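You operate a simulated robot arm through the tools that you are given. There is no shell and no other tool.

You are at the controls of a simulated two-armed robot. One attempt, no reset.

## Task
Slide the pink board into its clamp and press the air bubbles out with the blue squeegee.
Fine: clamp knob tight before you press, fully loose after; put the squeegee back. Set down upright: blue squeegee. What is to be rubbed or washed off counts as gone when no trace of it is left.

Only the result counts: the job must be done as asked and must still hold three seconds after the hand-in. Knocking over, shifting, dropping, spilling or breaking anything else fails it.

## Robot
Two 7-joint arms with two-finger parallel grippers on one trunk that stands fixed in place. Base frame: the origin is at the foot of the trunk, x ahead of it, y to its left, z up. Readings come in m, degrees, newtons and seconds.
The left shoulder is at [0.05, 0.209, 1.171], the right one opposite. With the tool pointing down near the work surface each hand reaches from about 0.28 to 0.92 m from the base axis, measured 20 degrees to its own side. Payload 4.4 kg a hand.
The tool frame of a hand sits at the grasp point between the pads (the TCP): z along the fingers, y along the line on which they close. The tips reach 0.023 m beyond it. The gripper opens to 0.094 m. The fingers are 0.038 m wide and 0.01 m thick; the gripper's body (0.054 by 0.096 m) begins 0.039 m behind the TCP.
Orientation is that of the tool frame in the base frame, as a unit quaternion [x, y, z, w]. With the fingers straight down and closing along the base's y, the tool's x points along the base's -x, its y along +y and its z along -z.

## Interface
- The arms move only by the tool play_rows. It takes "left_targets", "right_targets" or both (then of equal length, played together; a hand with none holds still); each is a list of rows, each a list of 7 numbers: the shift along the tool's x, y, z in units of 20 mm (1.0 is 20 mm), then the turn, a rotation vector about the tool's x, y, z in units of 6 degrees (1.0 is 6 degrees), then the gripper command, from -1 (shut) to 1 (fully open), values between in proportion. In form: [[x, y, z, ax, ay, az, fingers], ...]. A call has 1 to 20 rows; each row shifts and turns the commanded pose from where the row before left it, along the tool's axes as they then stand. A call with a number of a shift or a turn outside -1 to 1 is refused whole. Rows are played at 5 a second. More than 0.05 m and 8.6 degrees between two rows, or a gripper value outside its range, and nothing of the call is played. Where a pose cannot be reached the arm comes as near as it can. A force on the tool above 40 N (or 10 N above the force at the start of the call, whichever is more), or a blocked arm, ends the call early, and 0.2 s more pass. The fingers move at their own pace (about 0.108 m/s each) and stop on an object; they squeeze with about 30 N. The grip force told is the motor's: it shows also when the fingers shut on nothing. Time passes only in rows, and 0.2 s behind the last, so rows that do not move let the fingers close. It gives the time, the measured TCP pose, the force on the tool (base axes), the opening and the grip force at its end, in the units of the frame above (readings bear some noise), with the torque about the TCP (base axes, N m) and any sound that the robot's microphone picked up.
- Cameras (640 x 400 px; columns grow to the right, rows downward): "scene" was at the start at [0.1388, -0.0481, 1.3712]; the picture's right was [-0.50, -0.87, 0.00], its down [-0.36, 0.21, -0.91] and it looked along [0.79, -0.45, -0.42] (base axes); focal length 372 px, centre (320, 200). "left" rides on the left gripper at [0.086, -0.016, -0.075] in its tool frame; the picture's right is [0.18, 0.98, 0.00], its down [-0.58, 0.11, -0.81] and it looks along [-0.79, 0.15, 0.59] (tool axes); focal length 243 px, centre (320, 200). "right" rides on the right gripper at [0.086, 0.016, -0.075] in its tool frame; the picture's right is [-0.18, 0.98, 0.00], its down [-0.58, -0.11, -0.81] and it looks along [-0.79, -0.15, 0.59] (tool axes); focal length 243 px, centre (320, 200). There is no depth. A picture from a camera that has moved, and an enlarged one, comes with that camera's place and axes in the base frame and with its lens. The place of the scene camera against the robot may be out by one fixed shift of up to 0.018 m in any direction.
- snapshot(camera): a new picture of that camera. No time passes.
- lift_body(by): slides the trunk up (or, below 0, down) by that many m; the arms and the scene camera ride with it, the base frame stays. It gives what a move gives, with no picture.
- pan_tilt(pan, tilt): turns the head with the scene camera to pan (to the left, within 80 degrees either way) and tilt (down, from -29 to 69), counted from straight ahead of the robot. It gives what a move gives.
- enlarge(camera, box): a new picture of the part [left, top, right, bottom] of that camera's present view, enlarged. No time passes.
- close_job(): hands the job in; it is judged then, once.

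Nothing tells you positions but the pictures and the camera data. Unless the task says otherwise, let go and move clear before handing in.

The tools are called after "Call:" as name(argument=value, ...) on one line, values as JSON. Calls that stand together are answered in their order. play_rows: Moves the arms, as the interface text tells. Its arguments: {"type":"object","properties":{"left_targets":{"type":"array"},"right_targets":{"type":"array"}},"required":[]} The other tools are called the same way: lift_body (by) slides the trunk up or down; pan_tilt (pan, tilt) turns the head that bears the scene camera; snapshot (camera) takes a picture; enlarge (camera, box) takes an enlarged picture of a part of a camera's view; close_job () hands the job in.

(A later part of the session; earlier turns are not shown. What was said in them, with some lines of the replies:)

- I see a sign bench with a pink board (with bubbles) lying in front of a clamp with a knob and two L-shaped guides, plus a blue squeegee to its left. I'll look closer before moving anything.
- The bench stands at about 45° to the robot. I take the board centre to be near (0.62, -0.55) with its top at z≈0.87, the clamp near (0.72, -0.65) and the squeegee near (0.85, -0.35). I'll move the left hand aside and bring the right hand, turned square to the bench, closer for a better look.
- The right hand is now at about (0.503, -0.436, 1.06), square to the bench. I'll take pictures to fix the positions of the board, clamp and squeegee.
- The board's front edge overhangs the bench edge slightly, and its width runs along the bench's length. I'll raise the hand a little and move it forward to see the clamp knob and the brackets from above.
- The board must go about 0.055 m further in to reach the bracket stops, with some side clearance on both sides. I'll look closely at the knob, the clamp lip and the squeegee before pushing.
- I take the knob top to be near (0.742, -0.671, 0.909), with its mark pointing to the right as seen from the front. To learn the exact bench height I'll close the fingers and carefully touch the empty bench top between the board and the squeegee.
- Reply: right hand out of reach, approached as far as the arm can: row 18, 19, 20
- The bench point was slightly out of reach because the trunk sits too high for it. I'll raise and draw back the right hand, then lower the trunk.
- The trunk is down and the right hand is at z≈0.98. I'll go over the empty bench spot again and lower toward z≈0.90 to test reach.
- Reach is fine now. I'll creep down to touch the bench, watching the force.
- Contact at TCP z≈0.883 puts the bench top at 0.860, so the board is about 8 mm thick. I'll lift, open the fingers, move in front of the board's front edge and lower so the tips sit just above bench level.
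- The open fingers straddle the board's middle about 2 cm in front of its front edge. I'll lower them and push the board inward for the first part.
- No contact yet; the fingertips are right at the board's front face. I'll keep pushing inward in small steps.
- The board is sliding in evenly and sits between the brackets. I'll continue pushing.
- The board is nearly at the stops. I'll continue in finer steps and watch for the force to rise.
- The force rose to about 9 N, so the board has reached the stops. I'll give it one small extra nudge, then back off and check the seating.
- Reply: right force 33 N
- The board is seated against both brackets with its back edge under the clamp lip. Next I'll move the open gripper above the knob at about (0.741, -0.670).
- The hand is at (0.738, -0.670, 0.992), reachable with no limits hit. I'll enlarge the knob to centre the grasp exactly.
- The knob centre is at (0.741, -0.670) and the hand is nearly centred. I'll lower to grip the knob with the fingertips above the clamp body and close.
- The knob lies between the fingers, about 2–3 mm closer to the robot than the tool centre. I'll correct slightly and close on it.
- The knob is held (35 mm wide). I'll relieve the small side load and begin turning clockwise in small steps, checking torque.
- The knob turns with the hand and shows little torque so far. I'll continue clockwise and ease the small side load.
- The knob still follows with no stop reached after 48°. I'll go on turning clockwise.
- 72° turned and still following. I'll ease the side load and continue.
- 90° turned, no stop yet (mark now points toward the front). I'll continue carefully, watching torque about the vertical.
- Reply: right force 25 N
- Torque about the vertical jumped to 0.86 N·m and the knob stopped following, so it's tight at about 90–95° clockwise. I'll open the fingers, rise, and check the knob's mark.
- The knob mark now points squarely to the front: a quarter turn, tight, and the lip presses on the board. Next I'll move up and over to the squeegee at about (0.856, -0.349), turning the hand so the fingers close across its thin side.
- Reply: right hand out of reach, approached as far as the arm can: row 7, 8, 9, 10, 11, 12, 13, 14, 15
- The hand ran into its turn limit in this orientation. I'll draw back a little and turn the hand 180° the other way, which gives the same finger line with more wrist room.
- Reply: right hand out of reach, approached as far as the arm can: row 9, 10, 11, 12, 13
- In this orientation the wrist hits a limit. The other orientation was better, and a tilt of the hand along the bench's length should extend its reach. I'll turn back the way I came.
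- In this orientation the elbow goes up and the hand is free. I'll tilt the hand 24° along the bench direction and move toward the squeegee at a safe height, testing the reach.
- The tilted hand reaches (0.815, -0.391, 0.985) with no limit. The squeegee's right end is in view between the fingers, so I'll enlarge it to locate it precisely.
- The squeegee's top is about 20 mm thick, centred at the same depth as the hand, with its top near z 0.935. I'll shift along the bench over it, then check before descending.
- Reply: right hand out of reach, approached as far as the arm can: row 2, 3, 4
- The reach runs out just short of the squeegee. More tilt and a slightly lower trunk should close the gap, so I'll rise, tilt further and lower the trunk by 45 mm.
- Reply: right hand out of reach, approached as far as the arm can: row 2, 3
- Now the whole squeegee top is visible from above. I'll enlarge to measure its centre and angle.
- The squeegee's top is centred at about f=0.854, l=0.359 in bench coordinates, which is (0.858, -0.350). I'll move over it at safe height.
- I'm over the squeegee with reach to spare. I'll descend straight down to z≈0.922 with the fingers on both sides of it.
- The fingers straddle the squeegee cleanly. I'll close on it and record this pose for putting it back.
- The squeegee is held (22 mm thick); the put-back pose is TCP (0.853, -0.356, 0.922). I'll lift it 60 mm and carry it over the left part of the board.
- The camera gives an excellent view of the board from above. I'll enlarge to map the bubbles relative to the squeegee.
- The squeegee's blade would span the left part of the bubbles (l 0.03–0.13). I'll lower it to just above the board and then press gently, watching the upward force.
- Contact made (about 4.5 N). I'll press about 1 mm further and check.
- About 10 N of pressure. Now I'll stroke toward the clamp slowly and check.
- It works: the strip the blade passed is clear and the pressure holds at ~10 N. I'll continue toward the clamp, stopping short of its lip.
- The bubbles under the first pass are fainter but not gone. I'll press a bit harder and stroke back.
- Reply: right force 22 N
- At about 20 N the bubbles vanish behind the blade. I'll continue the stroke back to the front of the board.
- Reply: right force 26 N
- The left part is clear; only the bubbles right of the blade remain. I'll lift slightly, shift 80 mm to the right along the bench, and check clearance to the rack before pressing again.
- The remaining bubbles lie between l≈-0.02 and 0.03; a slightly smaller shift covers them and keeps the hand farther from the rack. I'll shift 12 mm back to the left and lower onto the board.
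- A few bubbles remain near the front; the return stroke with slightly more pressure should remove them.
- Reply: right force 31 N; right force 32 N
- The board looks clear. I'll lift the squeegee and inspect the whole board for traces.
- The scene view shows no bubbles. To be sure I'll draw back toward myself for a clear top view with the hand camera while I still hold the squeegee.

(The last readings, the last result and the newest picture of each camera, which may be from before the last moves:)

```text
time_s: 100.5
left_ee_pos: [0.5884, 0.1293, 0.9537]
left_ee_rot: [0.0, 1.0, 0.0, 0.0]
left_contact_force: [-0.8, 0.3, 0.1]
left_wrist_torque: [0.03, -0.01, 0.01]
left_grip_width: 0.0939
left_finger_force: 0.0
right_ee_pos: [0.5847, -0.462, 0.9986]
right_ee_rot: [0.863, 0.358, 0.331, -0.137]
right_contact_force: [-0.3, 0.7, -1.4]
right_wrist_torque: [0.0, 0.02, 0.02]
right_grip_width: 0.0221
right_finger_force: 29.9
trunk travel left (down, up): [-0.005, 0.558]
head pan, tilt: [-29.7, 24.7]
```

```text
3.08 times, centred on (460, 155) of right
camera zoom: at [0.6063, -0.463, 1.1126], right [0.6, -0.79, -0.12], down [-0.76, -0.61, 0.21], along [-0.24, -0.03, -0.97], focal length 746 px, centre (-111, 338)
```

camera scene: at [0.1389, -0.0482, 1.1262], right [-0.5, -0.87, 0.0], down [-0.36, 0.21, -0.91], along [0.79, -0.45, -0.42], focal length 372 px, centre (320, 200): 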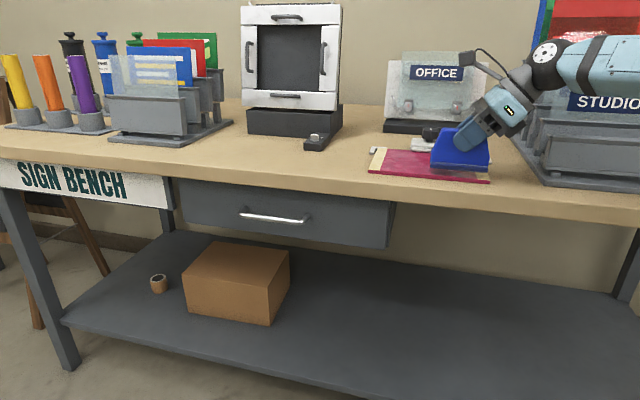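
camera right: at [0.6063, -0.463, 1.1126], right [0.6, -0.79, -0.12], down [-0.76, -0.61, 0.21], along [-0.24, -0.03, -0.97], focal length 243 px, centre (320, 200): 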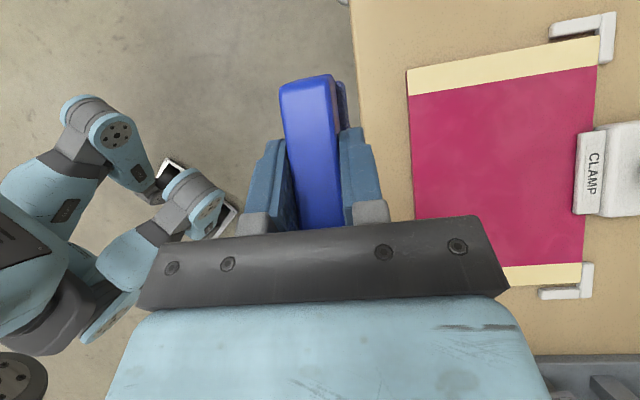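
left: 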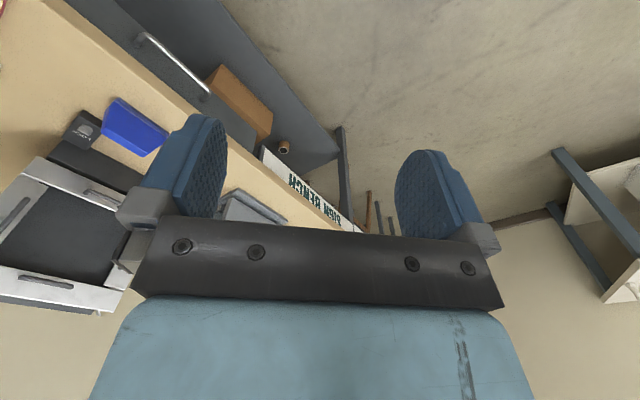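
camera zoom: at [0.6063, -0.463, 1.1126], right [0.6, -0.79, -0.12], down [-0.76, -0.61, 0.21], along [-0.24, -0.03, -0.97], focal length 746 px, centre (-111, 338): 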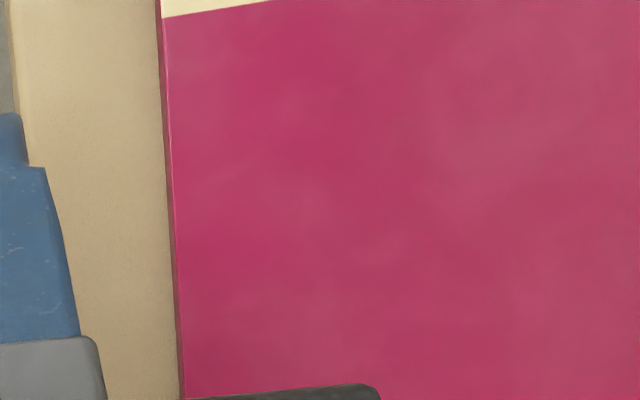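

Call:
enlarge(camera="right", box=[400, 60, 600, 185])

Call:
enlarge(camera="right", box=[400, 165, 600, 290])

```text
3.20 times, centred on (500, 122) of right
camera zoom: at [0.6063, -0.463, 1.1126], right [0.6, -0.79, -0.12], down [-0.76, -0.61, 0.21], along [-0.24, -0.03, -0.97], focal length 776 px, centre (-256, 448)
```

zoom: 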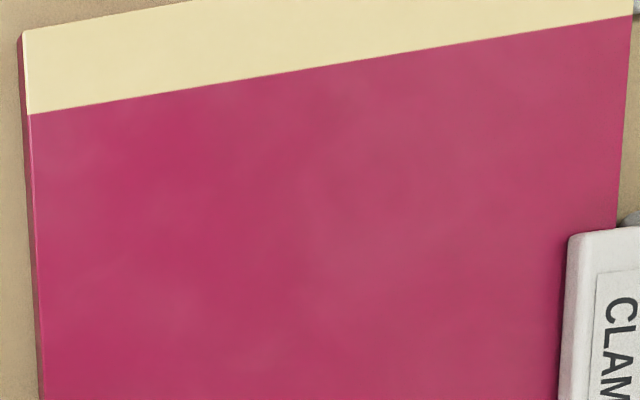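

```text
3.20 times, centred on (500, 228) of right
camera zoom: at [0.6063, -0.463, 1.1126], right [0.6, -0.79, -0.12], down [-0.76, -0.61, 0.21], along [-0.24, -0.03, -0.97], focal length 776 px, centre (-256, 112)
```

zoom: 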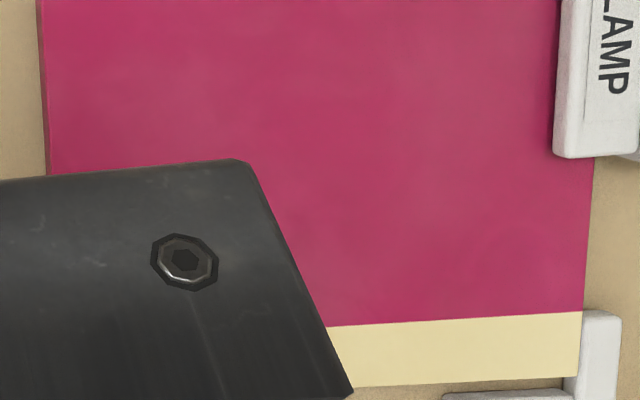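

The board is clear everywhere. Now I'll carry the squeegee back over its home spot at (0.853, -0.356).

Call:
play_rows(right_targets=[[0.7215, 0.441, 0.72, 0, 0, 0, -1], [0.7215, 0.441, 0.72, 0, 0, 0, -1], [0.7215, 0.441, 0.72, 0, 0, 0, -1], [0.7215, 0.441, 0.72, 0, 0, 0, -1], [0.7215, 0.441, 0.72, 0, 0, 0, -1], [0.7215, 0.441, 0.72, 0, 0, 0, -1], [0.7215, 0.441, 0.72, 0, 0, 0, -1], [0.7215, 0.441, 0.72, 0, 0, 0, -1], [0.7215, 0.441, 0.72, 0, 0, 0, -1], [0.7215, 0.441, 0.72, 0, 0, 0, -1], [0.7215, 0.441, 0.72, 0, 0, 0, -1], [0.7215, 0.441, 0.72, 0, 0, 0, -1], [0.7215, 0.441, 0.72, 0, 0, 0, -1], [0, 0, 0, 0, 0, 0, -1]])

Call:
snapshot(camera="right")

```text
time_s: 103.5
left_ee_pos: [0.5892, 0.1294, 0.9542]
left_ee_rot: [0.0, 1.0, 0.0, 0.0]
left_contact_force: [0.9, -1.0, 0.4]
left_wrist_torque: [-0.01, 0.03, -0.01]
left_grip_width: 0.0938
left_finger_force: 0.1
right_ee_pos: [0.8519, -0.3524, 0.9851]
right_ee_rot: [0.863, 0.357, 0.331, -0.137]
right_contact_force: [-0.3, -0.7, -1.3]
right_wrist_torque: [0.0, 0.02, -0.03]
right_grip_width: 0.0217
right_finger_force: 29.5
trunk travel left (down, up): [-0.005, 0.558]
head pan, tilt: [-29.7, 24.7]
```

```text
taken
camera right: at [0.874, -0.3547, 1.1003], right [0.6, -0.79, -0.12], down [-0.77, -0.61, 0.21], along [-0.24, -0.03, -0.97], focal length 243 px, centre (320, 200)
```

right: 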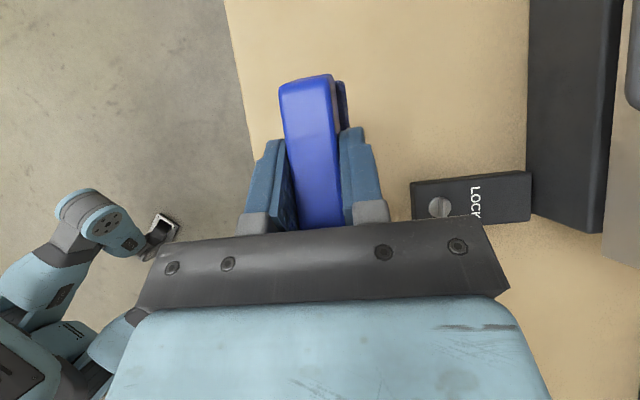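

Over home within a couple of millimetres. I'll lower it toward the bench.

Call:
play_rows(right_targets=[[-0.46, 0.025, 0.511, 0, 0, 0, -1], [-0.46, 0.025, 0.511, 0, 0, 0, -1], [-0.46, 0.025, 0.511, 0, 0, 0, -1], [-0.46, 0.025, 0.511, 0, 0, 0, -1], [0, 0, 0, 0, 0, 0, -1]])

Call:
play_rows(right_targets=[[-0.1, 0, 0.111, 0, 0, 0, -1], [-0.067, 0, 0.074, 0, 0, 0, -1], [0, 0, 0, 0, 0, 0, -1]])

Call:
enlarge(camera="scene", box=[230, 60, 350, 170])

```text
time_s: 104.7
left_ee_pos: [0.588, 0.1295, 0.9546]
left_ee_rot: [0.0, 1.0, 0.0, 0.0]
left_contact_force: [0.2, 0.3, 0.1]
left_wrist_torque: [-0.05, 0.0, 0.0]
left_grip_width: 0.0941
left_finger_force: 0.1
right_ee_pos: [0.8541, -0.3557, 0.9301]
right_ee_rot: [0.863, 0.357, 0.331, -0.136]
right_contact_force: [-1.0, 0.5, -2.2]
right_wrist_torque: [0.0, 0.0, -0.04]
right_grip_width: 0.0216
right_finger_force: 30.0
trunk travel left (down, up): [-0.005, 0.558]
head pan, tilt: [-29.7, 24.7]
```

```text
time_s: 105.5
left_ee_pos: [0.589, 0.1299, 0.9536]
left_ee_rot: [-0.001, 1.0, 0.0, -0.001]
left_contact_force: [-0.2, 1.0, 0.4]
left_wrist_torque: [-0.01, 0.03, 0.02]
left_grip_width: 0.0942
left_finger_force: 0.1
right_ee_pos: [0.8558, -0.3552, 0.9264]
right_ee_rot: [0.862, 0.358, 0.331, -0.138]
right_contact_force: [-0.3, 0.0, -1.7]
right_wrist_torque: [-0.04, 0.02, -0.01]
right_grip_width: 0.0218
right_finger_force: 30.3
trunk travel left (down, up): [-0.005, 0.558]
head pan, tilt: [-29.7, 24.7]
```

```text
3.64 times, centred on (290, 115) of scene
camera zoom: at [0.139, -0.0481, 1.1262], right [-0.5, -0.87, 0.0], down [-0.36, 0.21, -0.91], along [0.79, -0.45, -0.42], focal length 1354 px, centre (429, 509)
```

zoom: 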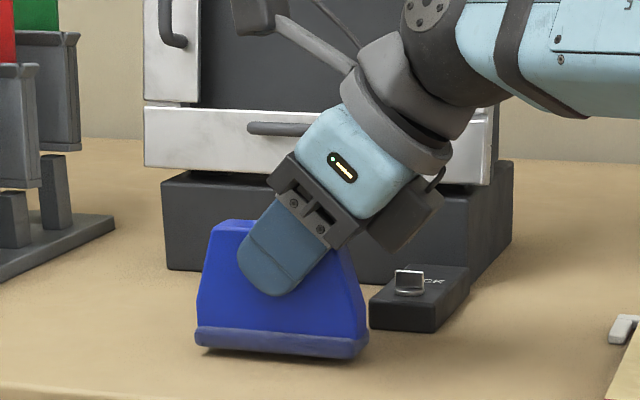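

The squeegee turned slightly in the grip during pressing. I'll enlarge to measure its tilt before setting it down.

Call:
enlarge(camera="scene", box=[275, 115, 335, 165])

Call:
enlarge(camera="right", box=[250, 50, 400, 230])

```text
8.00 times, centred on (305, 140) of scene
camera zoom: at [0.139, -0.0481, 1.1262], right [-0.5, -0.87, 0.0], down [-0.36, 0.21, -0.91], along [0.79, -0.45, -0.42], focal length 2979 px, centre (440, 680)
```

zoom: 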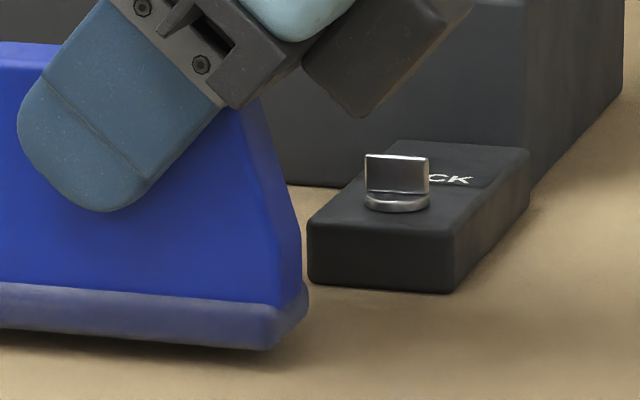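

```text
2.22 times, centred on (325, 140) of right
camera zoom: at [0.8771, -0.357, 1.0399], right [0.6, -0.79, -0.12], down [-0.76, -0.61, 0.21], along [-0.24, -0.03, -0.97], focal length 539 px, centre (309, 333)
```

zoom: 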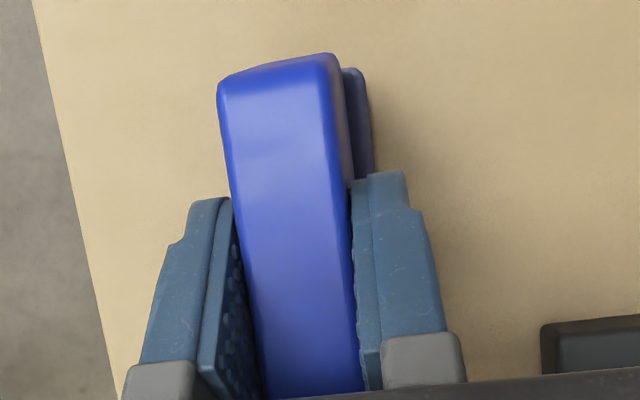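

The near end is about 1.7° high. I'll level it with a small turn and then lower until it touches.

Call:
play_rows(right_targets=[[0, 0, 0, 0, 0.28, 0, -1], [0, 0, 0, 0, 0, 0, -1]])

Call:
enlarge(camera="scene", box=[230, 60, 350, 170])

Call:
play_rows(right_targets=[[-0.069, 0, 0.072, 0, 0, 0, -1], [0, 0, 0, 0, 0, 0, -1]])

```text
time_s: 106.0
left_ee_pos: [0.5877, 0.1295, 0.9541]
left_ee_rot: [-0.001, 1.0, 0.0, -0.001]
left_contact_force: [-0.4, -0.5, -0.1]
left_wrist_torque: [0.02, 0.01, 0.0]
left_grip_width: 0.094
left_finger_force: 0.0
right_ee_pos: [0.8558, -0.3567, 0.925]
right_ee_rot: [0.858, 0.355, 0.343, -0.142]
right_contact_force: [-0.7, -0.3, -1.1]
right_wrist_torque: [0.0, -0.03, 0.02]
right_grip_width: 0.0216
right_finger_force: 29.9
trunk travel left (down, up): [-0.005, 0.558]
head pan, tilt: [-29.7, 24.7]
```

```text
3.64 times, centred on (290, 115) of scene
camera zoom: at [0.139, -0.0482, 1.1262], right [-0.5, -0.87, 0.0], down [-0.36, 0.21, -0.91], along [0.79, -0.45, -0.42], focal length 1354 px, centre (429, 509)
```

zoom: 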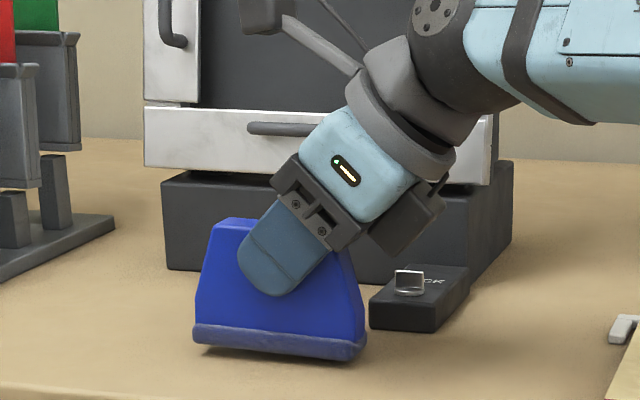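

```text
time_s: 106.7
left_ee_pos: [0.5893, 0.1297, 0.9543]
left_ee_rot: [0.0, 1.0, 0.0, 0.0]
left_contact_force: [0.5, 0.4, -0.1]
left_wrist_torque: [0.0, -0.03, 0.0]
left_grip_width: 0.0941
left_finger_force: 0.1
right_ee_pos: [0.8544, -0.3559, 0.9241]
right_ee_rot: [0.858, 0.355, 0.344, -0.141]
right_contact_force: [-0.7, -1.7, -1.0]
right_wrist_torque: [0.0, -0.01, 0.03]
right_grip_width: 0.0219
right_finger_force: 29.3
trunk travel left (down, up): [-0.005, 0.558]
head pan, tilt: [-29.7, 24.7]
```

Level again. I'll shift 2 mm back along the bench and continue down in small steps until it touches.

Call:
play_rows(right_targets=[[-0.141, 0, 0.003, 0, 0, 0, -1], [0, 0, 0, 0, 0, 0, -1]])

Call:
play_rows(right_targets=[[-0.052, 0, 0.054, 0, 0, 0, -1], [0, 0, 0, 0, 0, 0, -1]])

Call:
enlarge(camera="scene", box=[230, 60, 350, 170])

```text
time_s: 107.2
left_ee_pos: [0.5873, 0.1294, 0.9553]
left_ee_rot: [-0.001, 1.0, 0.0, 0.0]
left_contact_force: [0.7, -1.1, 0.6]
left_wrist_torque: [-0.02, -0.03, 0.02]
left_grip_width: 0.094
left_finger_force: 0.0
right_ee_pos: [0.8519, -0.3585, 0.9232]
right_ee_rot: [0.858, 0.355, 0.343, -0.142]
right_contact_force: [-0.7, -0.3, -0.8]
right_wrist_torque: [0.03, 0.01, 0.0]
right_grip_width: 0.0218
right_finger_force: 29.8
trunk travel left (down, up): [-0.005, 0.558]
head pan, tilt: [-29.7, 24.7]
```

```text
time_s: 107.8
left_ee_pos: [0.5885, 0.13, 0.955]
left_ee_rot: [0.0, 1.0, 0.0, 0.0]
left_contact_force: [0.4, 0.2, -0.6]
left_wrist_torque: [-0.04, 0.03, 0.02]
left_grip_width: 0.0941
left_finger_force: 0.0
right_ee_pos: [0.8531, -0.3583, 0.9218]
right_ee_rot: [0.857, 0.355, 0.345, -0.142]
right_contact_force: [-0.3, 0.1, 0.4]
right_wrist_torque: [-0.02, 0.04, 0.0]
right_grip_width: 0.0218
right_finger_force: 29.5
trunk travel left (down, up): [-0.005, 0.558]
head pan, tilt: [-29.7, 24.7]
```

```text
3.64 times, centred on (290, 115) of scene
camera zoom: at [0.1388, -0.0481, 1.1263], right [-0.5, -0.87, 0.0], down [-0.36, 0.21, -0.91], along [0.79, -0.45, -0.42], focal length 1354 px, centre (429, 509)
```

zoom: 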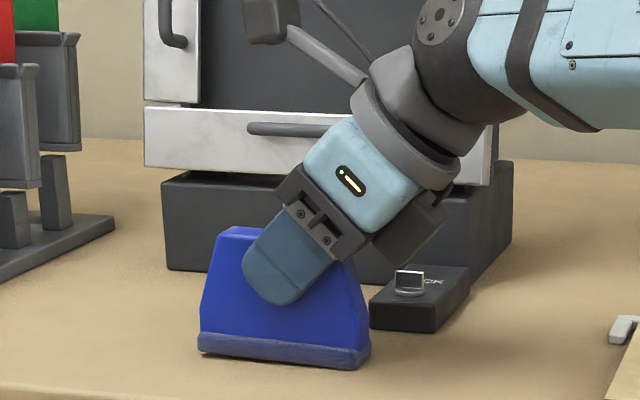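

Call:
play_rows(right_targets=[[-0.045, 0, 0.047, 0, 0, 0, -1], [0, 0, 0, 0, 0, 0, -1]])

Call:
enlarge(camera="scene", box=[230, 60, 350, 170])

```text
time_s: 108.5
left_ee_pos: [0.5874, 0.131, 0.9548]
left_ee_rot: [0.0, 1.0, 0.0, 0.001]
left_contact_force: [-0.4, -0.1, -0.3]
left_wrist_torque: [-0.01, 0.01, 0.01]
left_grip_width: 0.0938
left_finger_force: 0.1
right_ee_pos: [0.8532, -0.3576, 0.921]
right_ee_rot: [0.857, 0.356, 0.345, -0.142]
right_contact_force: [0.0, -2.9, 8.9]
right_wrist_torque: [-0.39, 0.42, 0.08]
right_grip_width: 0.0219
right_finger_force: 29.9
trunk travel left (down, up): [-0.005, 0.558]
head pan, tilt: [-29.7, 24.7]
```

```text
3.64 times, centred on (290, 115) of scene
camera zoom: at [0.1379, -0.0479, 1.1265], right [-0.5, -0.87, 0.0], down [-0.36, 0.21, -0.91], along [0.79, -0.45, -0.42], focal length 1354 px, centre (429, 509)
```

zoom: 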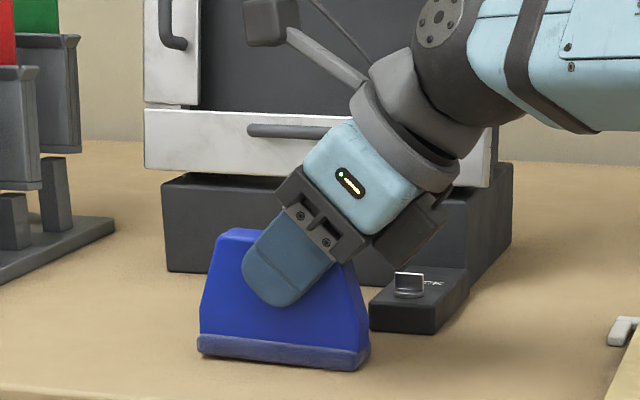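

Firm contact, slightly more on the near end. I'll even it out with a tiny turn, then open the fingers.

Call:
play_rows(right_targets=[[0, 0, 0, 0, -0.1, 0, -1], [0, 0, 0, 0, 0, 0, -1]])

```text
time_s: 109.0
left_ee_pos: [0.5869, 0.1301, 0.9554]
left_ee_rot: [0.0, 1.0, 0.001, 0.0]
left_contact_force: [-0.5, -0.1, -0.7]
left_wrist_torque: [0.0, -0.01, 0.01]
left_grip_width: 0.094
left_finger_force: 0.2
right_ee_pos: [0.8536, -0.3564, 0.921]
right_ee_rot: [0.859, 0.356, 0.34, -0.14]
right_contact_force: [3.5, -0.4, 9.5]
right_wrist_torque: [-0.29, 0.21, 0.09]
right_grip_width: 0.0218
right_finger_force: 29.7
trunk travel left (down, up): [-0.005, 0.558]
head pan, tilt: [-29.7, 24.7]
```

Call:
play_rows(right_targets=[[0.02, 0, -0.021, 0, 0, 0, -1], [0, 0, 0, 0, 0, 0, -0.4], [0, 0, 0, 0, 0, 0, 0], [0, 0, 0, 0, 0, 0, 0.4], [0, 0, 0, 0, 0, 0, 0.6], [0, 0, 0, 0, 0, 0, 0.6]])

Call:
enlarge(camera="scene", box=[230, 60, 350, 170])

Call:
snapshot(camera="right")

```text
time_s: 110.5
left_ee_pos: [0.5883, 0.1302, 0.9539]
left_ee_rot: [0.001, 1.0, 0.001, -0.001]
left_contact_force: [-0.2, 0.2, 0.4]
left_wrist_torque: [-0.02, 0.03, 0.0]
left_grip_width: 0.0945
left_finger_force: 0.1
right_ee_pos: [0.8537, -0.3581, 0.9189]
right_ee_rot: [0.86, 0.356, 0.338, -0.139]
right_contact_force: [0.5, -0.2, 0.8]
right_wrist_torque: [0.03, -0.04, -0.01]
right_grip_width: 0.0752
right_finger_force: 0.0
trunk travel left (down, up): [-0.005, 0.558]
head pan, tilt: [-29.7, 24.7]
```

```text
3.64 times, centred on (290, 115) of scene
camera zoom: at [0.1388, -0.0481, 1.1262], right [-0.5, -0.87, 0.0], down [-0.36, 0.21, -0.91], along [0.79, -0.45, -0.42], focal length 1354 px, centre (429, 509)
```

zoom: 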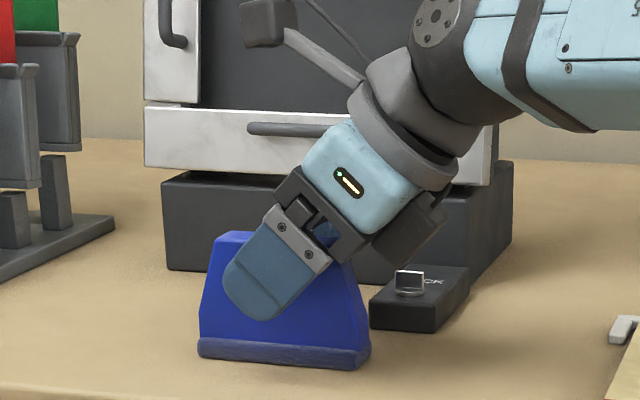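

```text
taken
camera right: at [0.8738, -0.3602, 1.0336], right [0.6, -0.79, -0.12], down [-0.77, -0.61, 0.19], along [-0.23, -0.02, -0.97], focal length 243 px, centre (320, 200)
```

right: 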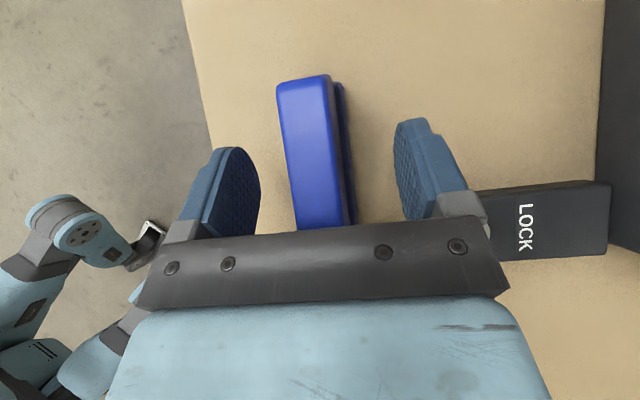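

The squeegee stands upright at its original spot. I'll lift the hand straight up clear of it.

Call:
play_rows(right_targets=[[0.597, 0, -0.64, 0, 0, 0, 0.6], [0.597, 0, -0.64, 0, 0, 0, 0.6], [0.597, 0, -0.64, 0, 0, 0, 0.6], [0.597, 0, -0.64, 0, 0, 0, 0.6], [0, 0, 0, 0, 0, 0, 0.6]])

Call:
enlarge(camera="scene", box=[230, 60, 350, 170])

Call:
snapshot(camera="right")

```text
time_s: 111.7
left_ee_pos: [0.5872, 0.1302, 0.9533]
left_ee_rot: [0.0, 1.0, 0.0, 0.0]
left_contact_force: [-0.3, 0.6, -0.4]
left_wrist_torque: [0.01, -0.02, -0.02]
left_grip_width: 0.0939
left_finger_force: 0.1
right_ee_pos: [0.8518, -0.3605, 0.9906]
right_ee_rot: [0.859, 0.356, 0.34, -0.141]
right_contact_force: [-0.1, 0.4, -0.4]
right_wrist_torque: [0.0, 0.0, 0.0]
right_grip_width: 0.0753
right_finger_force: 0.1
trunk travel left (down, up): [-0.005, 0.558]
head pan, tilt: [-29.7, 24.7]
```

```text
3.64 times, centred on (290, 115) of scene
camera zoom: at [0.1388, -0.0481, 1.1262], right [-0.5, -0.87, 0.0], down [-0.36, 0.21, -0.91], along [0.79, -0.45, -0.42], focal length 1354 px, centre (429, 509)
```

zoom: 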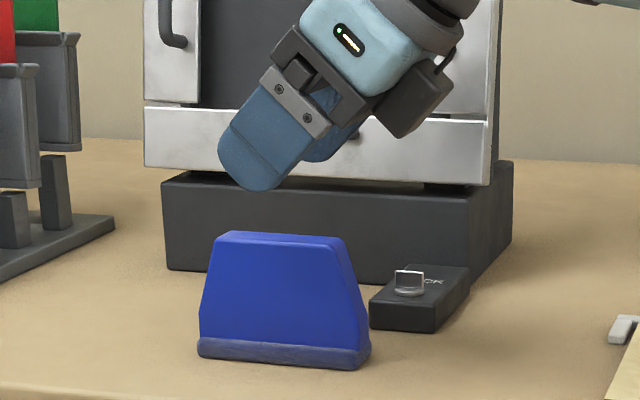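

```text
taken
camera right: at [0.8723, -0.3615, 1.104], right [0.6, -0.79, -0.13], down [-0.77, -0.61, 0.19], along [-0.23, -0.02, -0.97], focal length 243 px, centre (320, 200)
```

right: 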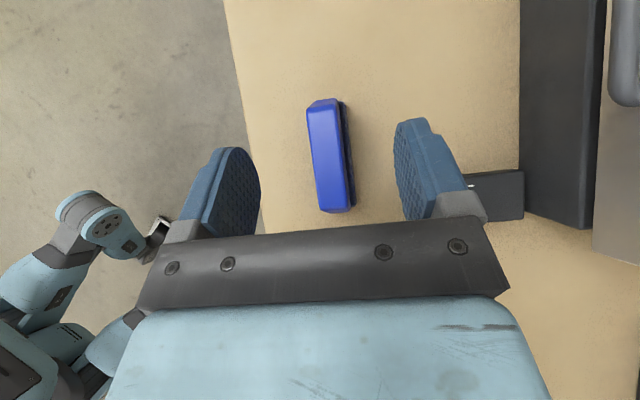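

The squeegee stands safely. Next is loosening the knob: I'll raise the trunk to its earlier height, move the hand over toward the clamp and straighten it.

Call:
lift_body(by=0.045)

Call:
play_rows(right_targets=[[-0.805, 0.281, -0.755, 0, 0, 0, 1], [-0.805, 0.281, -0.755, 0, 0, 0, 1], [-0.805, 0.281, -0.755, 0, 0, 0, 1], [-0.805, 0.281, -0.755, 0, 0, 0, 1], [-0.805, 0.281, -0.755, 0, 0, 0, 1], [-0.805, 0.281, -0.755, 0, 0, 0, 1], [-0.805, 0.281, -0.755, 0, 0, 0, 1], [-0.805, 0.281, -0.755, 0, 0, 0, 1], [-0.805, 0.281, -0.755, 0, 0, 0, 1], [-0.805, 0.281, -0.755, 0, 0, 0, 1], [-0.805, 0.281, -0.755, 0, 0, 0, 1], [-0.805, 0.281, -0.755, 0, 0, 0, 1], [-0.805, 0.281, -0.755, 0, 0, 0, 1]])

Call:
snapshot(camera="right")

Call:
snapshot(camera="scene")

```text
time_s: 112.5
left_ee_pos: [0.5888, 0.13, 0.9996]
left_ee_rot: [0.0, 1.0, 0.0, 0.0]
left_contact_force: [-0.2, 1.2, 0.4]
left_wrist_torque: [0.02, -0.02, 0.04]
left_grip_width: 0.0941
left_finger_force: 0.1
right_ee_pos: [0.8525, -0.359, 1.0342]
right_ee_rot: [0.86, 0.356, 0.339, -0.14]
right_contact_force: [0.7, 0.4, -0.3]
right_wrist_torque: [0.01, -0.02, -0.01]
right_grip_width: 0.0751
right_finger_force: 0.0
trunk travel left (down, up): [-0.05, 0.513]
head pan, tilt: [-29.7, 24.7]
```

```text
time_s: 115.3
left_ee_pos: [0.5883, 0.1295, 1.0002]
left_ee_rot: [-0.001, 1.0, 0.0, 0.0]
left_contact_force: [-0.3, 0.0, -0.2]
left_wrist_torque: [-0.02, 0.0, -0.01]
left_grip_width: 0.094
left_finger_force: 0.1
right_ee_pos: [0.7001, -0.6135, 1.0356]
right_ee_rot: [0.859, 0.356, 0.339, -0.141]
right_contact_force: [-0.5, 0.6, 1.1]
right_wrist_torque: [0.0, -0.01, 0.0]
right_grip_width: 0.0939
right_finger_force: 0.1
trunk travel left (down, up): [-0.05, 0.513]
head pan, tilt: [-29.7, 24.7]
```

```text
taken
camera right: at [0.7202, -0.6163, 1.149], right [0.6, -0.79, -0.13], down [-0.77, -0.61, 0.19], along [-0.23, -0.02, -0.97], focal length 243 px, centre (320, 200)
```

right: 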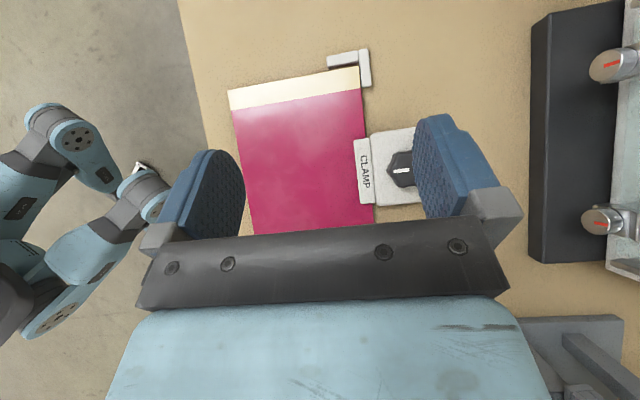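

```text
taken
camera scene: at [0.1387, -0.0483, 1.1713], right [-0.5, -0.87, 0.0], down [-0.36, 0.21, -0.91], along [0.79, -0.45, -0.42], focal length 372 px, centre (320, 200)
```

scene: 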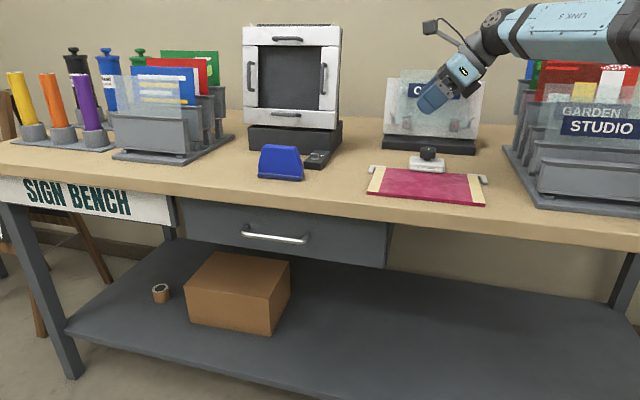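

The knob and board are in view, and the board is still seated. I'll straighten the hand and move above the knob.

Call:
play_rows(right_targets=[[0, 0, 0, 0, -1, 0, 1], [0, 0, 0, 0, -1, 0, 1], [0, 0, 0, 0, -1, 0, 1], [0, 0, 0, 0, -1, 0, 1], [0, 0, 0, 0, -1, 0, 1], [0, 0, 0, 0, -1, 0, 1], [0, 0, 0, 0, -1, 0, 1], [0, 0, 0, 0, -0.2, 0, 1], [-0.1375, 0.8625, 0.55, 0, 0, 0, 1], [-0.1375, 0.8625, 0.55, 0, 0, 0, 1], [-0.1375, 0.8625, 0.55, 0, 0, 0, 1], [-0.1375, 0.8625, 0.55, 0, 0, 0, 1], [0, 0, 0, 0, 0, 0, 1]])

Call:
snapshot(camera="right")

```text
time_s: 118.1
left_ee_pos: [0.588, 0.1308, 0.9992]
left_ee_rot: [0.001, 1.0, 0.0, -0.001]
left_contact_force: [-0.1, 0.0, -0.2]
left_wrist_torque: [-0.02, -0.04, -0.02]
left_grip_width: 0.0939
left_finger_force: 0.1
right_ee_pos: [0.7408, -0.6695, 0.9932]
right_ee_rot: [0.924, 0.383, 0.0, 0.001]
right_contact_force: [0.4, -0.4, 0.1]
right_wrist_torque: [-0.03, 0.02, 0.0]
right_grip_width: 0.094
right_finger_force: 0.0
trunk travel left (down, up): [-0.05, 0.513]
head pan, tilt: [-29.7, 24.7]
```

```text
taken
camera right: at [0.8137, -0.6203, 1.0677], right [0.56, -0.83, 0.0], down [-0.49, -0.33, 0.81], along [-0.67, -0.46, -0.59], focal length 243 px, centre (320, 200)
```

right: 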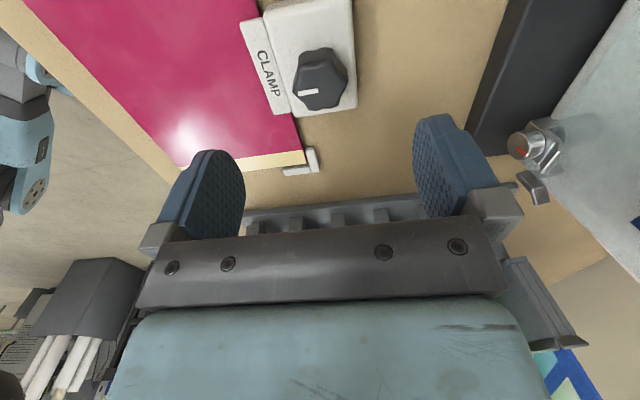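

Exactly over the knob. I'll lower and grip it again.

Call:
play_rows(right_targets=[[0, 0, 1, 0, 0, 0, 1], [0, 0, 1, 0, 0, 0, 1], [0, 0, 1, 0, 0, 0, 1], [0, 0, 1, 0, 0, 0, 1], [0, 0, 0, 0, 0, 0, 0.5], [0, 0, 0, 0, 0, 0, 0], [0, 0, 0, 0, 0, 0, -1], [0, 0, 0, 0, 0, 0, -1], [0, 0, 0, 0, 0, 0, -1]])

Call:
enlarge(camera="right", box=[220, 80, 420, 220])

```text
time_s: 120.1
left_ee_pos: [0.588, 0.1308, 0.9991]
left_ee_rot: [0.001, 1.0, 0.0, 0.0]
left_contact_force: [-0.2, -0.4, -0.1]
left_wrist_torque: [0.02, 0.0, 0.02]
left_grip_width: 0.0942
left_finger_force: 0.0
right_ee_pos: [0.7401, -0.6704, 0.9112]
right_ee_rot: [0.924, 0.382, -0.001, 0.001]
right_contact_force: [-8.2, 5.3, -2.7]
right_wrist_torque: [0.18, 0.17, 0.03]
right_grip_width: 0.0357
right_finger_force: 45.1
trunk travel left (down, up): [-0.05, 0.513]
head pan, tilt: [-29.7, 24.7]
```

```text
2.86 times, centred on (320, 150) of right
camera zoom: at [0.8135, -0.6205, 0.9863], right [0.56, -0.83, 0.0], down [-0.49, -0.33, 0.81], along [-0.67, -0.46, -0.59], focal length 693 px, centre (320, 343)
```

zoom: 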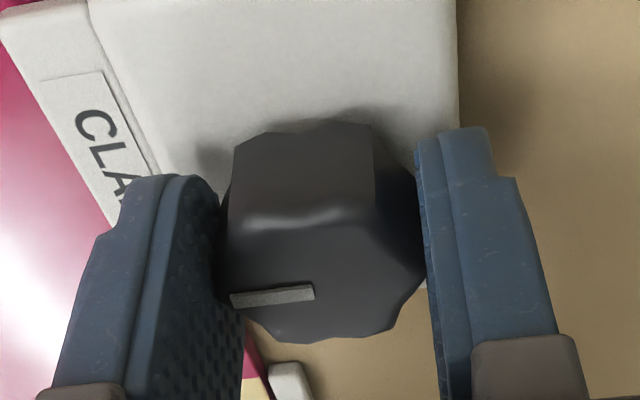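

Gripped. I'll turn counter-clockwise to loosen, in steps.

Call:
play_rows(right_targets=[[0, -0.04, 0, 0, 0, -1, -1], [0, 0, 0, 0, 0, -1, -1], [0, 0, 0, 0, 0, -1, -1], [0, 0, 0, 0, 0, -1, -1], [0, 0, 0, 0, 0, -1, -1]])

Call:
enlarge(camera="right", box=[220, 80, 420, 220])

```text
time_s: 121.3
left_ee_pos: [0.5891, 0.1287, 0.9994]
left_ee_rot: [0.0, 1.0, -0.001, 0.001]
left_contact_force: [-0.1, 0.3, 1.5]
left_wrist_torque: [0.0, 0.01, -0.03]
left_grip_width: 0.0939
left_finger_force: 0.2
right_ee_pos: [0.741, -0.6713, 0.9108]
right_ee_rot: [0.794, 0.608, -0.001, 0.002]
right_contact_force: [14.2, -15.4, 7.7]
right_wrist_torque: [-0.42, -0.17, 0.0]
right_grip_width: 0.0356
right_finger_force: 45.1
trunk travel left (down, up): [-0.05, 0.513]
head pan, tilt: [-29.7, 24.7]
```

```text
2.86 times, centred on (320, 150) of right
camera zoom: at [0.7787, -0.5908, 0.9863], right [0.9, -0.43, 0.0], down [-0.26, -0.53, 0.81], along [-0.35, -0.73, -0.59], focal length 693 px, centre (320, 343)
```

zoom: 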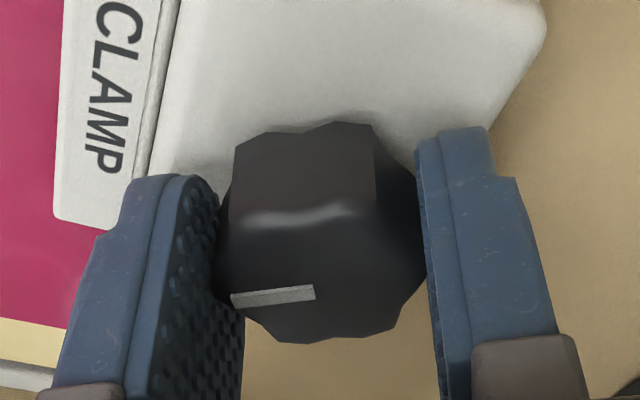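

The knob follows. I'll ease the side load and continue turning.

Call:
play_rows(right_targets=[[-0.04, 0.063, -0.05, 0, 0, -1, -1], [0, 0, 0, 0, 0, -1, -1], [0, 0, 0, 0, 0, -1, -1], [0, 0, 0, 0, 0, -1, -1], [0, 0, 0, 0, 0, -1, -1]])

Call:
enlarge(camera="right", box=[220, 80, 420, 220])

```text
time_s: 122.5
left_ee_pos: [0.5874, 0.1308, 1.0002]
left_ee_rot: [0.0, 1.0, 0.0, 0.0]
left_contact_force: [0.6, -0.2, 0.0]
left_wrist_torque: [0.0, 0.02, 0.01]
left_grip_width: 0.0938
left_finger_force: 0.1
right_ee_pos: [0.7401, -0.671, 0.9115]
right_ee_rot: [0.608, 0.794, -0.001, -0.002]
right_contact_force: [-9.4, 2.8, -4.9]
right_wrist_torque: [-0.54, -0.02, -0.01]
right_grip_width: 0.0353
right_finger_force: 44.6
trunk travel left (down, up): [-0.05, 0.513]
head pan, tilt: [-29.7, 24.7]
```

```text
2.86 times, centred on (320, 150) of right
camera zoom: at [0.7345, -0.5826, 0.9864], right [1.0, 0.08, 0.0], down [0.05, -0.59, 0.81], along [0.06, -0.8, -0.59], focal length 693 px, centre (320, 343)
```

zoom: 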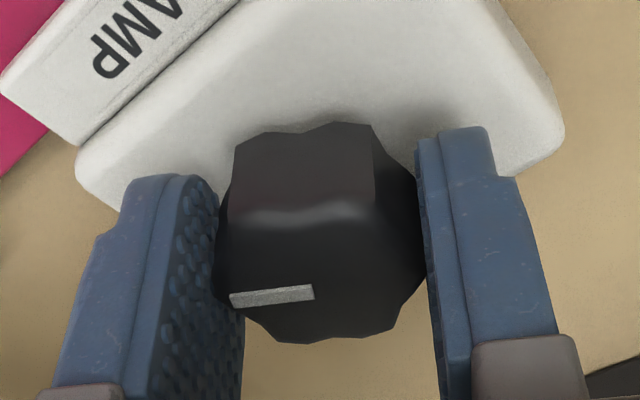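

Call:
play_rows(right_targets=[[0.02, -0.03, 0.02, 0, 0, -1, -1], [0, 0, 0, 0, 0, -1, -1], [0, 0, 0, 0, 0, -1, -1], [0, 0, 0, 0, 0, -1, -1]])

Call:
enlarge(camera="right", box=[220, 80, 420, 220])

```text
time_s: 123.5
left_ee_pos: [0.5895, 0.1299, 0.9991]
left_ee_rot: [0.0, 1.0, -0.001, 0.0]
left_contact_force: [0.1, -0.2, 0.5]
left_wrist_torque: [-0.01, 0.0, 0.01]
left_grip_width: 0.094
left_finger_force: 0.1
right_ee_pos: [0.741, -0.6709, 0.9111]
right_ee_rot: [0.43, 0.903, -0.001, 0.0]
right_contact_force: [-8.9, 6.3, -8.4]
right_wrist_torque: [0.02, 0.17, 0.02]
right_grip_width: 0.0355
right_finger_force: 45.7
trunk travel left (down, up): [-0.05, 0.513]
head pan, tilt: [-29.7, 24.7]
```

```text
2.86 times, centred on (320, 150) of right
camera zoom: at [0.6995, -0.5929, 0.9865], right [0.88, 0.48, 0.0], down [0.28, -0.52, 0.81], along [0.38, -0.71, -0.59], focal length 693 px, centre (320, 343)
```

zoom: 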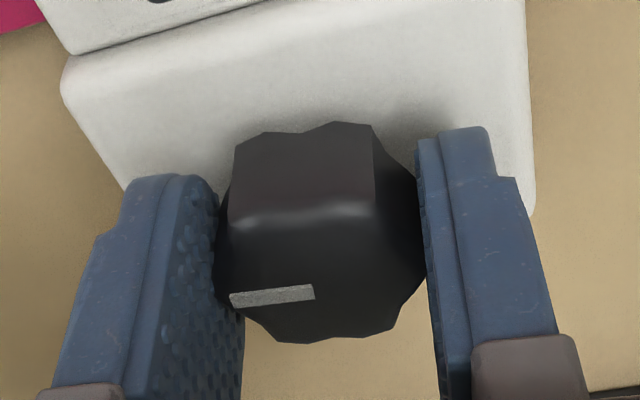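

84° turned, no stop yet. I'll continue in small steps to find the loose stop.

Call:
play_rows(right_targets=[[0.02, -0.02, -0.03, 0, 0, -1, -1], [0, 0, 0, 0, 0, -1, -1]])

Call:
enlarge(camera="right", box=[220, 80, 420, 220])

```text
time_s: 124.1
left_ee_pos: [0.5891, 0.1291, 0.9997]
left_ee_rot: [0.0, 1.0, 0.001, -0.001]
left_contact_force: [-0.7, -0.1, -0.8]
left_wrist_torque: [0.01, 0.02, 0.03]
left_grip_width: 0.0939
left_finger_force: 0.1
right_ee_pos: [0.7427, -0.6709, 0.9124]
right_ee_rot: [0.333, 0.943, -0.002, 0.0]
right_contact_force: [7.7, 3.2, -7.0]
right_wrist_torque: [0.03, -0.39, -0.5]
right_grip_width: 0.0353
right_finger_force: 44.6
trunk travel left (down, up): [-0.05, 0.513]
head pan, tilt: [-29.7, 24.7]
```

```text
2.86 times, centred on (320, 150) of right
camera zoom: at [0.6846, -0.6035, 0.9867], right [0.76, 0.65, 0.0], down [0.38, -0.45, 0.81], along [0.52, -0.61, -0.59], focal length 693 px, centre (320, 343)
```

zoom: 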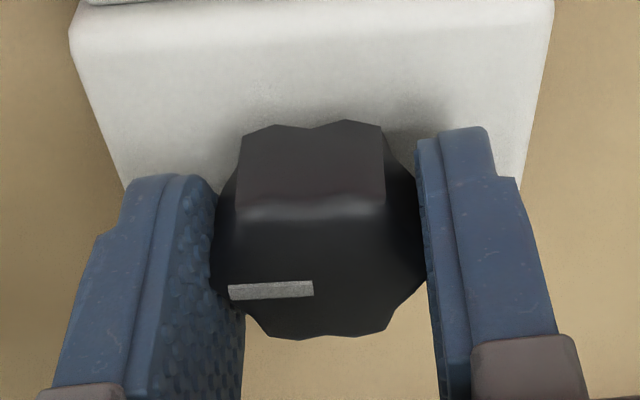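

Torque now −0.5 N·m and the knob begins to lag, so it has reached its loose stop. One more small turn to be sure.

Call:
play_rows(right_targets=[[0, 0, 0, 0, 0, -1, -1], [0, 0, 0, 0, 0, 0, -1]])

Call:
enlarge(camera="right", box=[220, 80, 420, 220])

```text
time_s: 124.7
left_ee_pos: [0.5893, 0.13, 0.9991]
left_ee_rot: [0.0, 1.0, -0.001, -0.001]
left_contact_force: [0.2, 0.2, 0.5]
left_wrist_torque: [-0.02, 0.0, -0.04]
left_grip_width: 0.094
left_finger_force: 0.1
right_ee_pos: [0.7417, -0.6704, 0.9125]
right_ee_rot: [0.284, 0.959, -0.002, -0.001]
right_contact_force: [8.8, 3.9, -5.5]
right_wrist_torque: [0.09, -0.25, -0.97]
right_grip_width: 0.0353
right_finger_force: 45.2
trunk travel left (down, up): [-0.05, 0.513]
head pan, tilt: [-29.7, 24.7]
```

```text
2.86 times, centred on (320, 150) of right
camera zoom: at [0.6781, -0.6096, 0.9871], right [0.69, 0.72, 0.0], down [0.43, -0.41, 0.81], along [0.58, -0.56, -0.59], focal length 693 px, centre (320, 343)
```

zoom: 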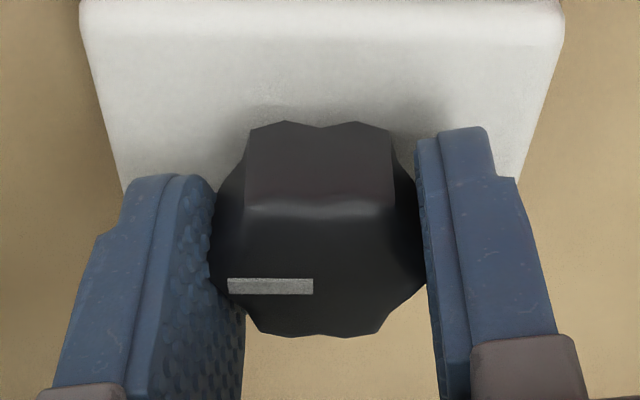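

The knob is at its loose stop (−0.97 N·m, no further movement). I'll open the fingers, rise and check the mark.

Call:
play_rows(right_targets=[[0, 0, 0, 0, 0, 0, 0.2], [0, 0, 0, 0, 0, 0, 0.6], [0, 0, 0, 0, 0, 0, 1], [0, 0, 0, 0, 0, 0, 1], [0, 0, -1, 0, 0, 0, 1], [0, 0, -1, 0, 0, 0, 1], [0, 0, -1, 0, 0, 0, 1], [0, 0, -1, 0, 0, 0, 1], [0, 0, 0, 0, 0, 0, 1]])

Call:
enlarge(camera="right", box=[240, 0, 400, 130])

Call:
enlarge(camera="scene", box=[350, 100, 500, 220])

```text
time_s: 126.7
left_ee_pos: [0.587, 0.1301, 0.9997]
left_ee_rot: [-0.001, 1.0, 0.0, 0.0]
left_contact_force: [-0.5, 0.4, 0.5]
left_wrist_torque: [-0.01, 0.0, 0.0]
left_grip_width: 0.094
left_finger_force: 0.0
right_ee_pos: [0.7413, -0.6711, 0.9907]
right_ee_rot: [0.283, 0.959, -0.001, 0.0]
right_contact_force: [0.4, 0.4, 0.0]
right_wrist_torque: [0.03, 0.02, -0.02]
right_grip_width: 0.0941
right_finger_force: 0.0
trunk travel left (down, up): [-0.05, 0.513]
head pan, tilt: [-29.7, 24.7]
```

```text
3.08 times, centred on (320, 65) of right
camera zoom: at [0.677, -0.609, 1.0665], right [0.69, 0.72, 0.0], down [0.43, -0.41, 0.81], along [0.58, -0.56, -0.59], focal length 746 px, centre (320, 615)
```

zoom: 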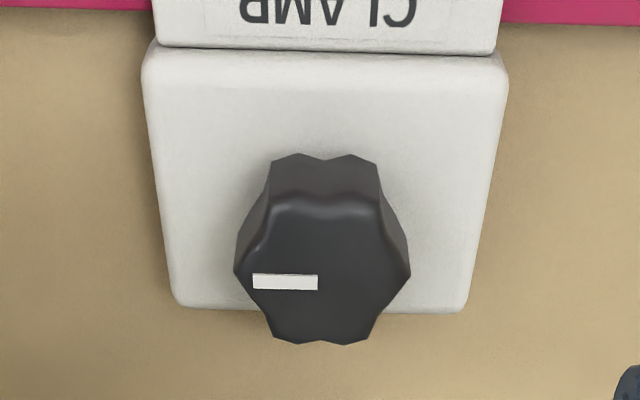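

```text
3.33 times, centred on (425, 160) of scene
camera zoom: at [0.1388, -0.0481, 1.1712], right [-0.5, -0.87, 0.0], down [-0.36, 0.21, -0.91], along [0.79, -0.45, -0.42], focal length 1241 px, centre (-30, 333)
```

zoom: 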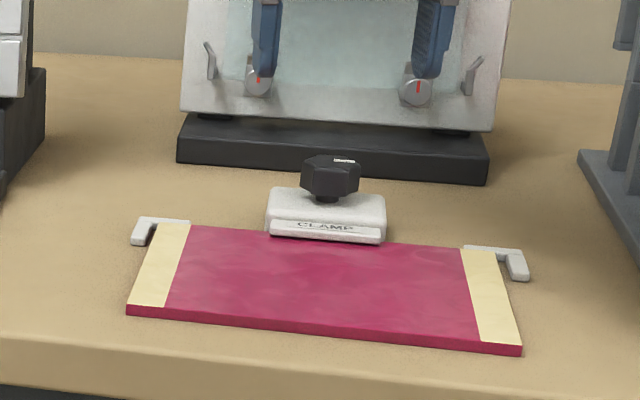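

The knob is back at its fully loose stop with the mark pointing right as at the start, and the board is still seated and clear. I'll withdraw the hand and take a last look at everything.

Call:
play_rows(right_targets=[[0.3, 0, -0.8, 0, 0, 0, 1], [0.6, 0, -0.8, 0, 0, 0, 1], [1, 0, -0.6, 0, 0, 0, 1], [1, 0, -0.6, 0, 0, 0, 1], [1, 0, -0.6, 0, 0, 0, 1], [1, 0, -0.6, 0, 0, 0, 1], [1, 0, -0.6, 0, 0, 0, 1], [1, 0, -0.6, 0, 0, 0, 1], [1, 0, -0.6, 0, 0, 0, 1], [1, 0, -0.6, 0, 0, 0, 1], [1, 0, 0, 0, 0, 0, 1], [1, 0, 0, 0, 0, 0, 1], [0, 0, 0, 0, 0, 0, 1]])

Call:
snapshot(camera="scene")

Call:
snapshot(camera="right")

```text
time_s: 129.5
left_ee_pos: [0.5878, 0.1308, 0.9996]
left_ee_rot: [0.0, 1.0, 0.0, 0.0]
left_contact_force: [0.0, -0.4, 0.4]
left_wrist_torque: [-0.03, 0.03, 0.03]
left_grip_width: 0.0938
left_finger_force: 0.1
right_ee_pos: [0.5581, -0.5513, 1.1219]
right_ee_rot: [0.283, 0.959, -0.002, 0.0]
right_contact_force: [0.3, 0.3, 0.0]
right_wrist_torque: [0.01, -0.04, -0.03]
right_grip_width: 0.0941
right_finger_force: 0.0
trunk travel left (down, up): [-0.05, 0.513]
head pan, tilt: [-29.7, 24.7]
```

```text
taken
camera scene: at [0.1389, -0.0481, 1.1712], right [-0.5, -0.87, 0.0], down [-0.36, 0.21, -0.91], along [0.79, -0.45, -0.42], focal length 372 px, centre (320, 200)
```

scene: 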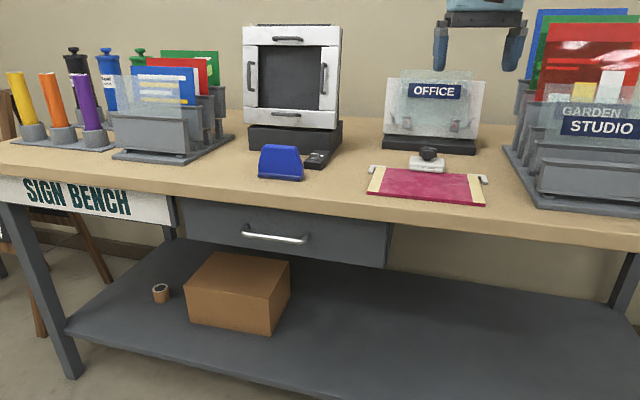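

```text
taken
camera right: at [0.4944, -0.4908, 1.1966], right [0.69, 0.72, 0.0], down [0.43, -0.41, 0.81], along [0.58, -0.56, -0.59], focal length 243 px, centre (320, 200)
```

right: 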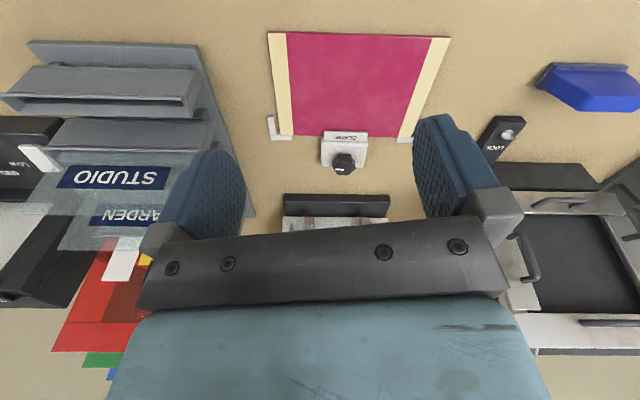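

Call:
enlarge(camera="right", box=[260, 25, 460, 150])

Call:
enlarge(camera="scene", box=[360, 140, 495, 215])

Call:
enlarge(camera="scene", box=[240, 120, 340, 190])

```text
3.20 times, centred on (360, 88) of right
camera zoom: at [0.4944, -0.4908, 1.1966], right [0.69, 0.72, 0.0], down [0.43, -0.41, 0.81], along [0.58, -0.56, -0.59], focal length 776 px, centre (192, 560)
```

zoom: 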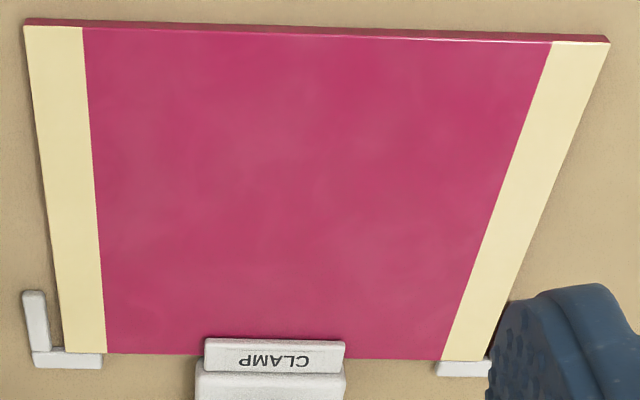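

```text
4.74 times, centred on (428, 178) of scene
camera zoom: at [0.1389, -0.0481, 1.1712], right [-0.5, -0.87, 0.0], down [-0.36, 0.21, -0.91], along [0.79, -0.45, -0.42], focal length 1765 px, centre (-190, 307)
```

zoom: 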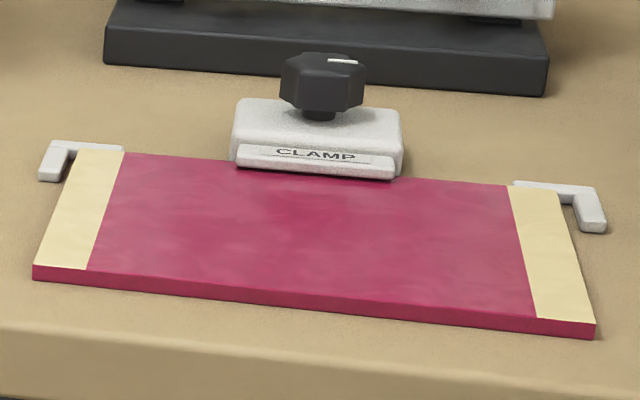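

```text
5.71 times, centred on (290, 155) of scene
camera zoom: at [0.1389, -0.0481, 1.1712], right [-0.5, -0.87, 0.0], down [-0.36, 0.21, -0.91], along [0.79, -0.45, -0.42], focal length 2128 px, centre (491, 457)
```

zoom: 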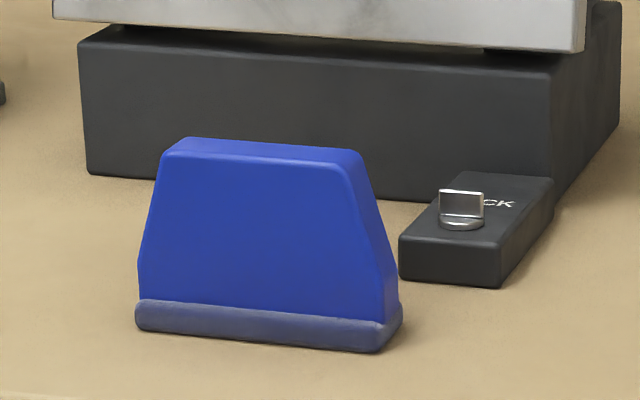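

The board is seated in the clamp with no bubbles left, and the knob is fully loose again. The squeegee stands upright in its original place, nothing else has moved, and both hands are clear, so I'm handing in.

Call:
close_job()

```text
The job is handed in.
```

The job is handed in. As far as the cameras show, everything was done as asked.

- **Board:** The pink board is pushed in against both stops with its back edge under the clamp lip. It did not shift while I pressed.
- **Knob:** I turned the knob clockwise to a hard stop, about a quarter turn, before pressing. Afterwards I turned it back to its loose stop, and the mark points where it did at the start.
- **Bubbles:** Two double strokes with the squeegee cleared them. The first pass, at about 10 N, only faded them, so the later passes used roughly 15 to 30 N. Enlarged views showed no trace left.
- **Squeegee:** It stands upright within a millimetre or two of its original spot. It turned slightly in the grip while pressing, so I levelled it before setting it down.

Nothing else on the bench was touched, and both hands were clear when I handed in.
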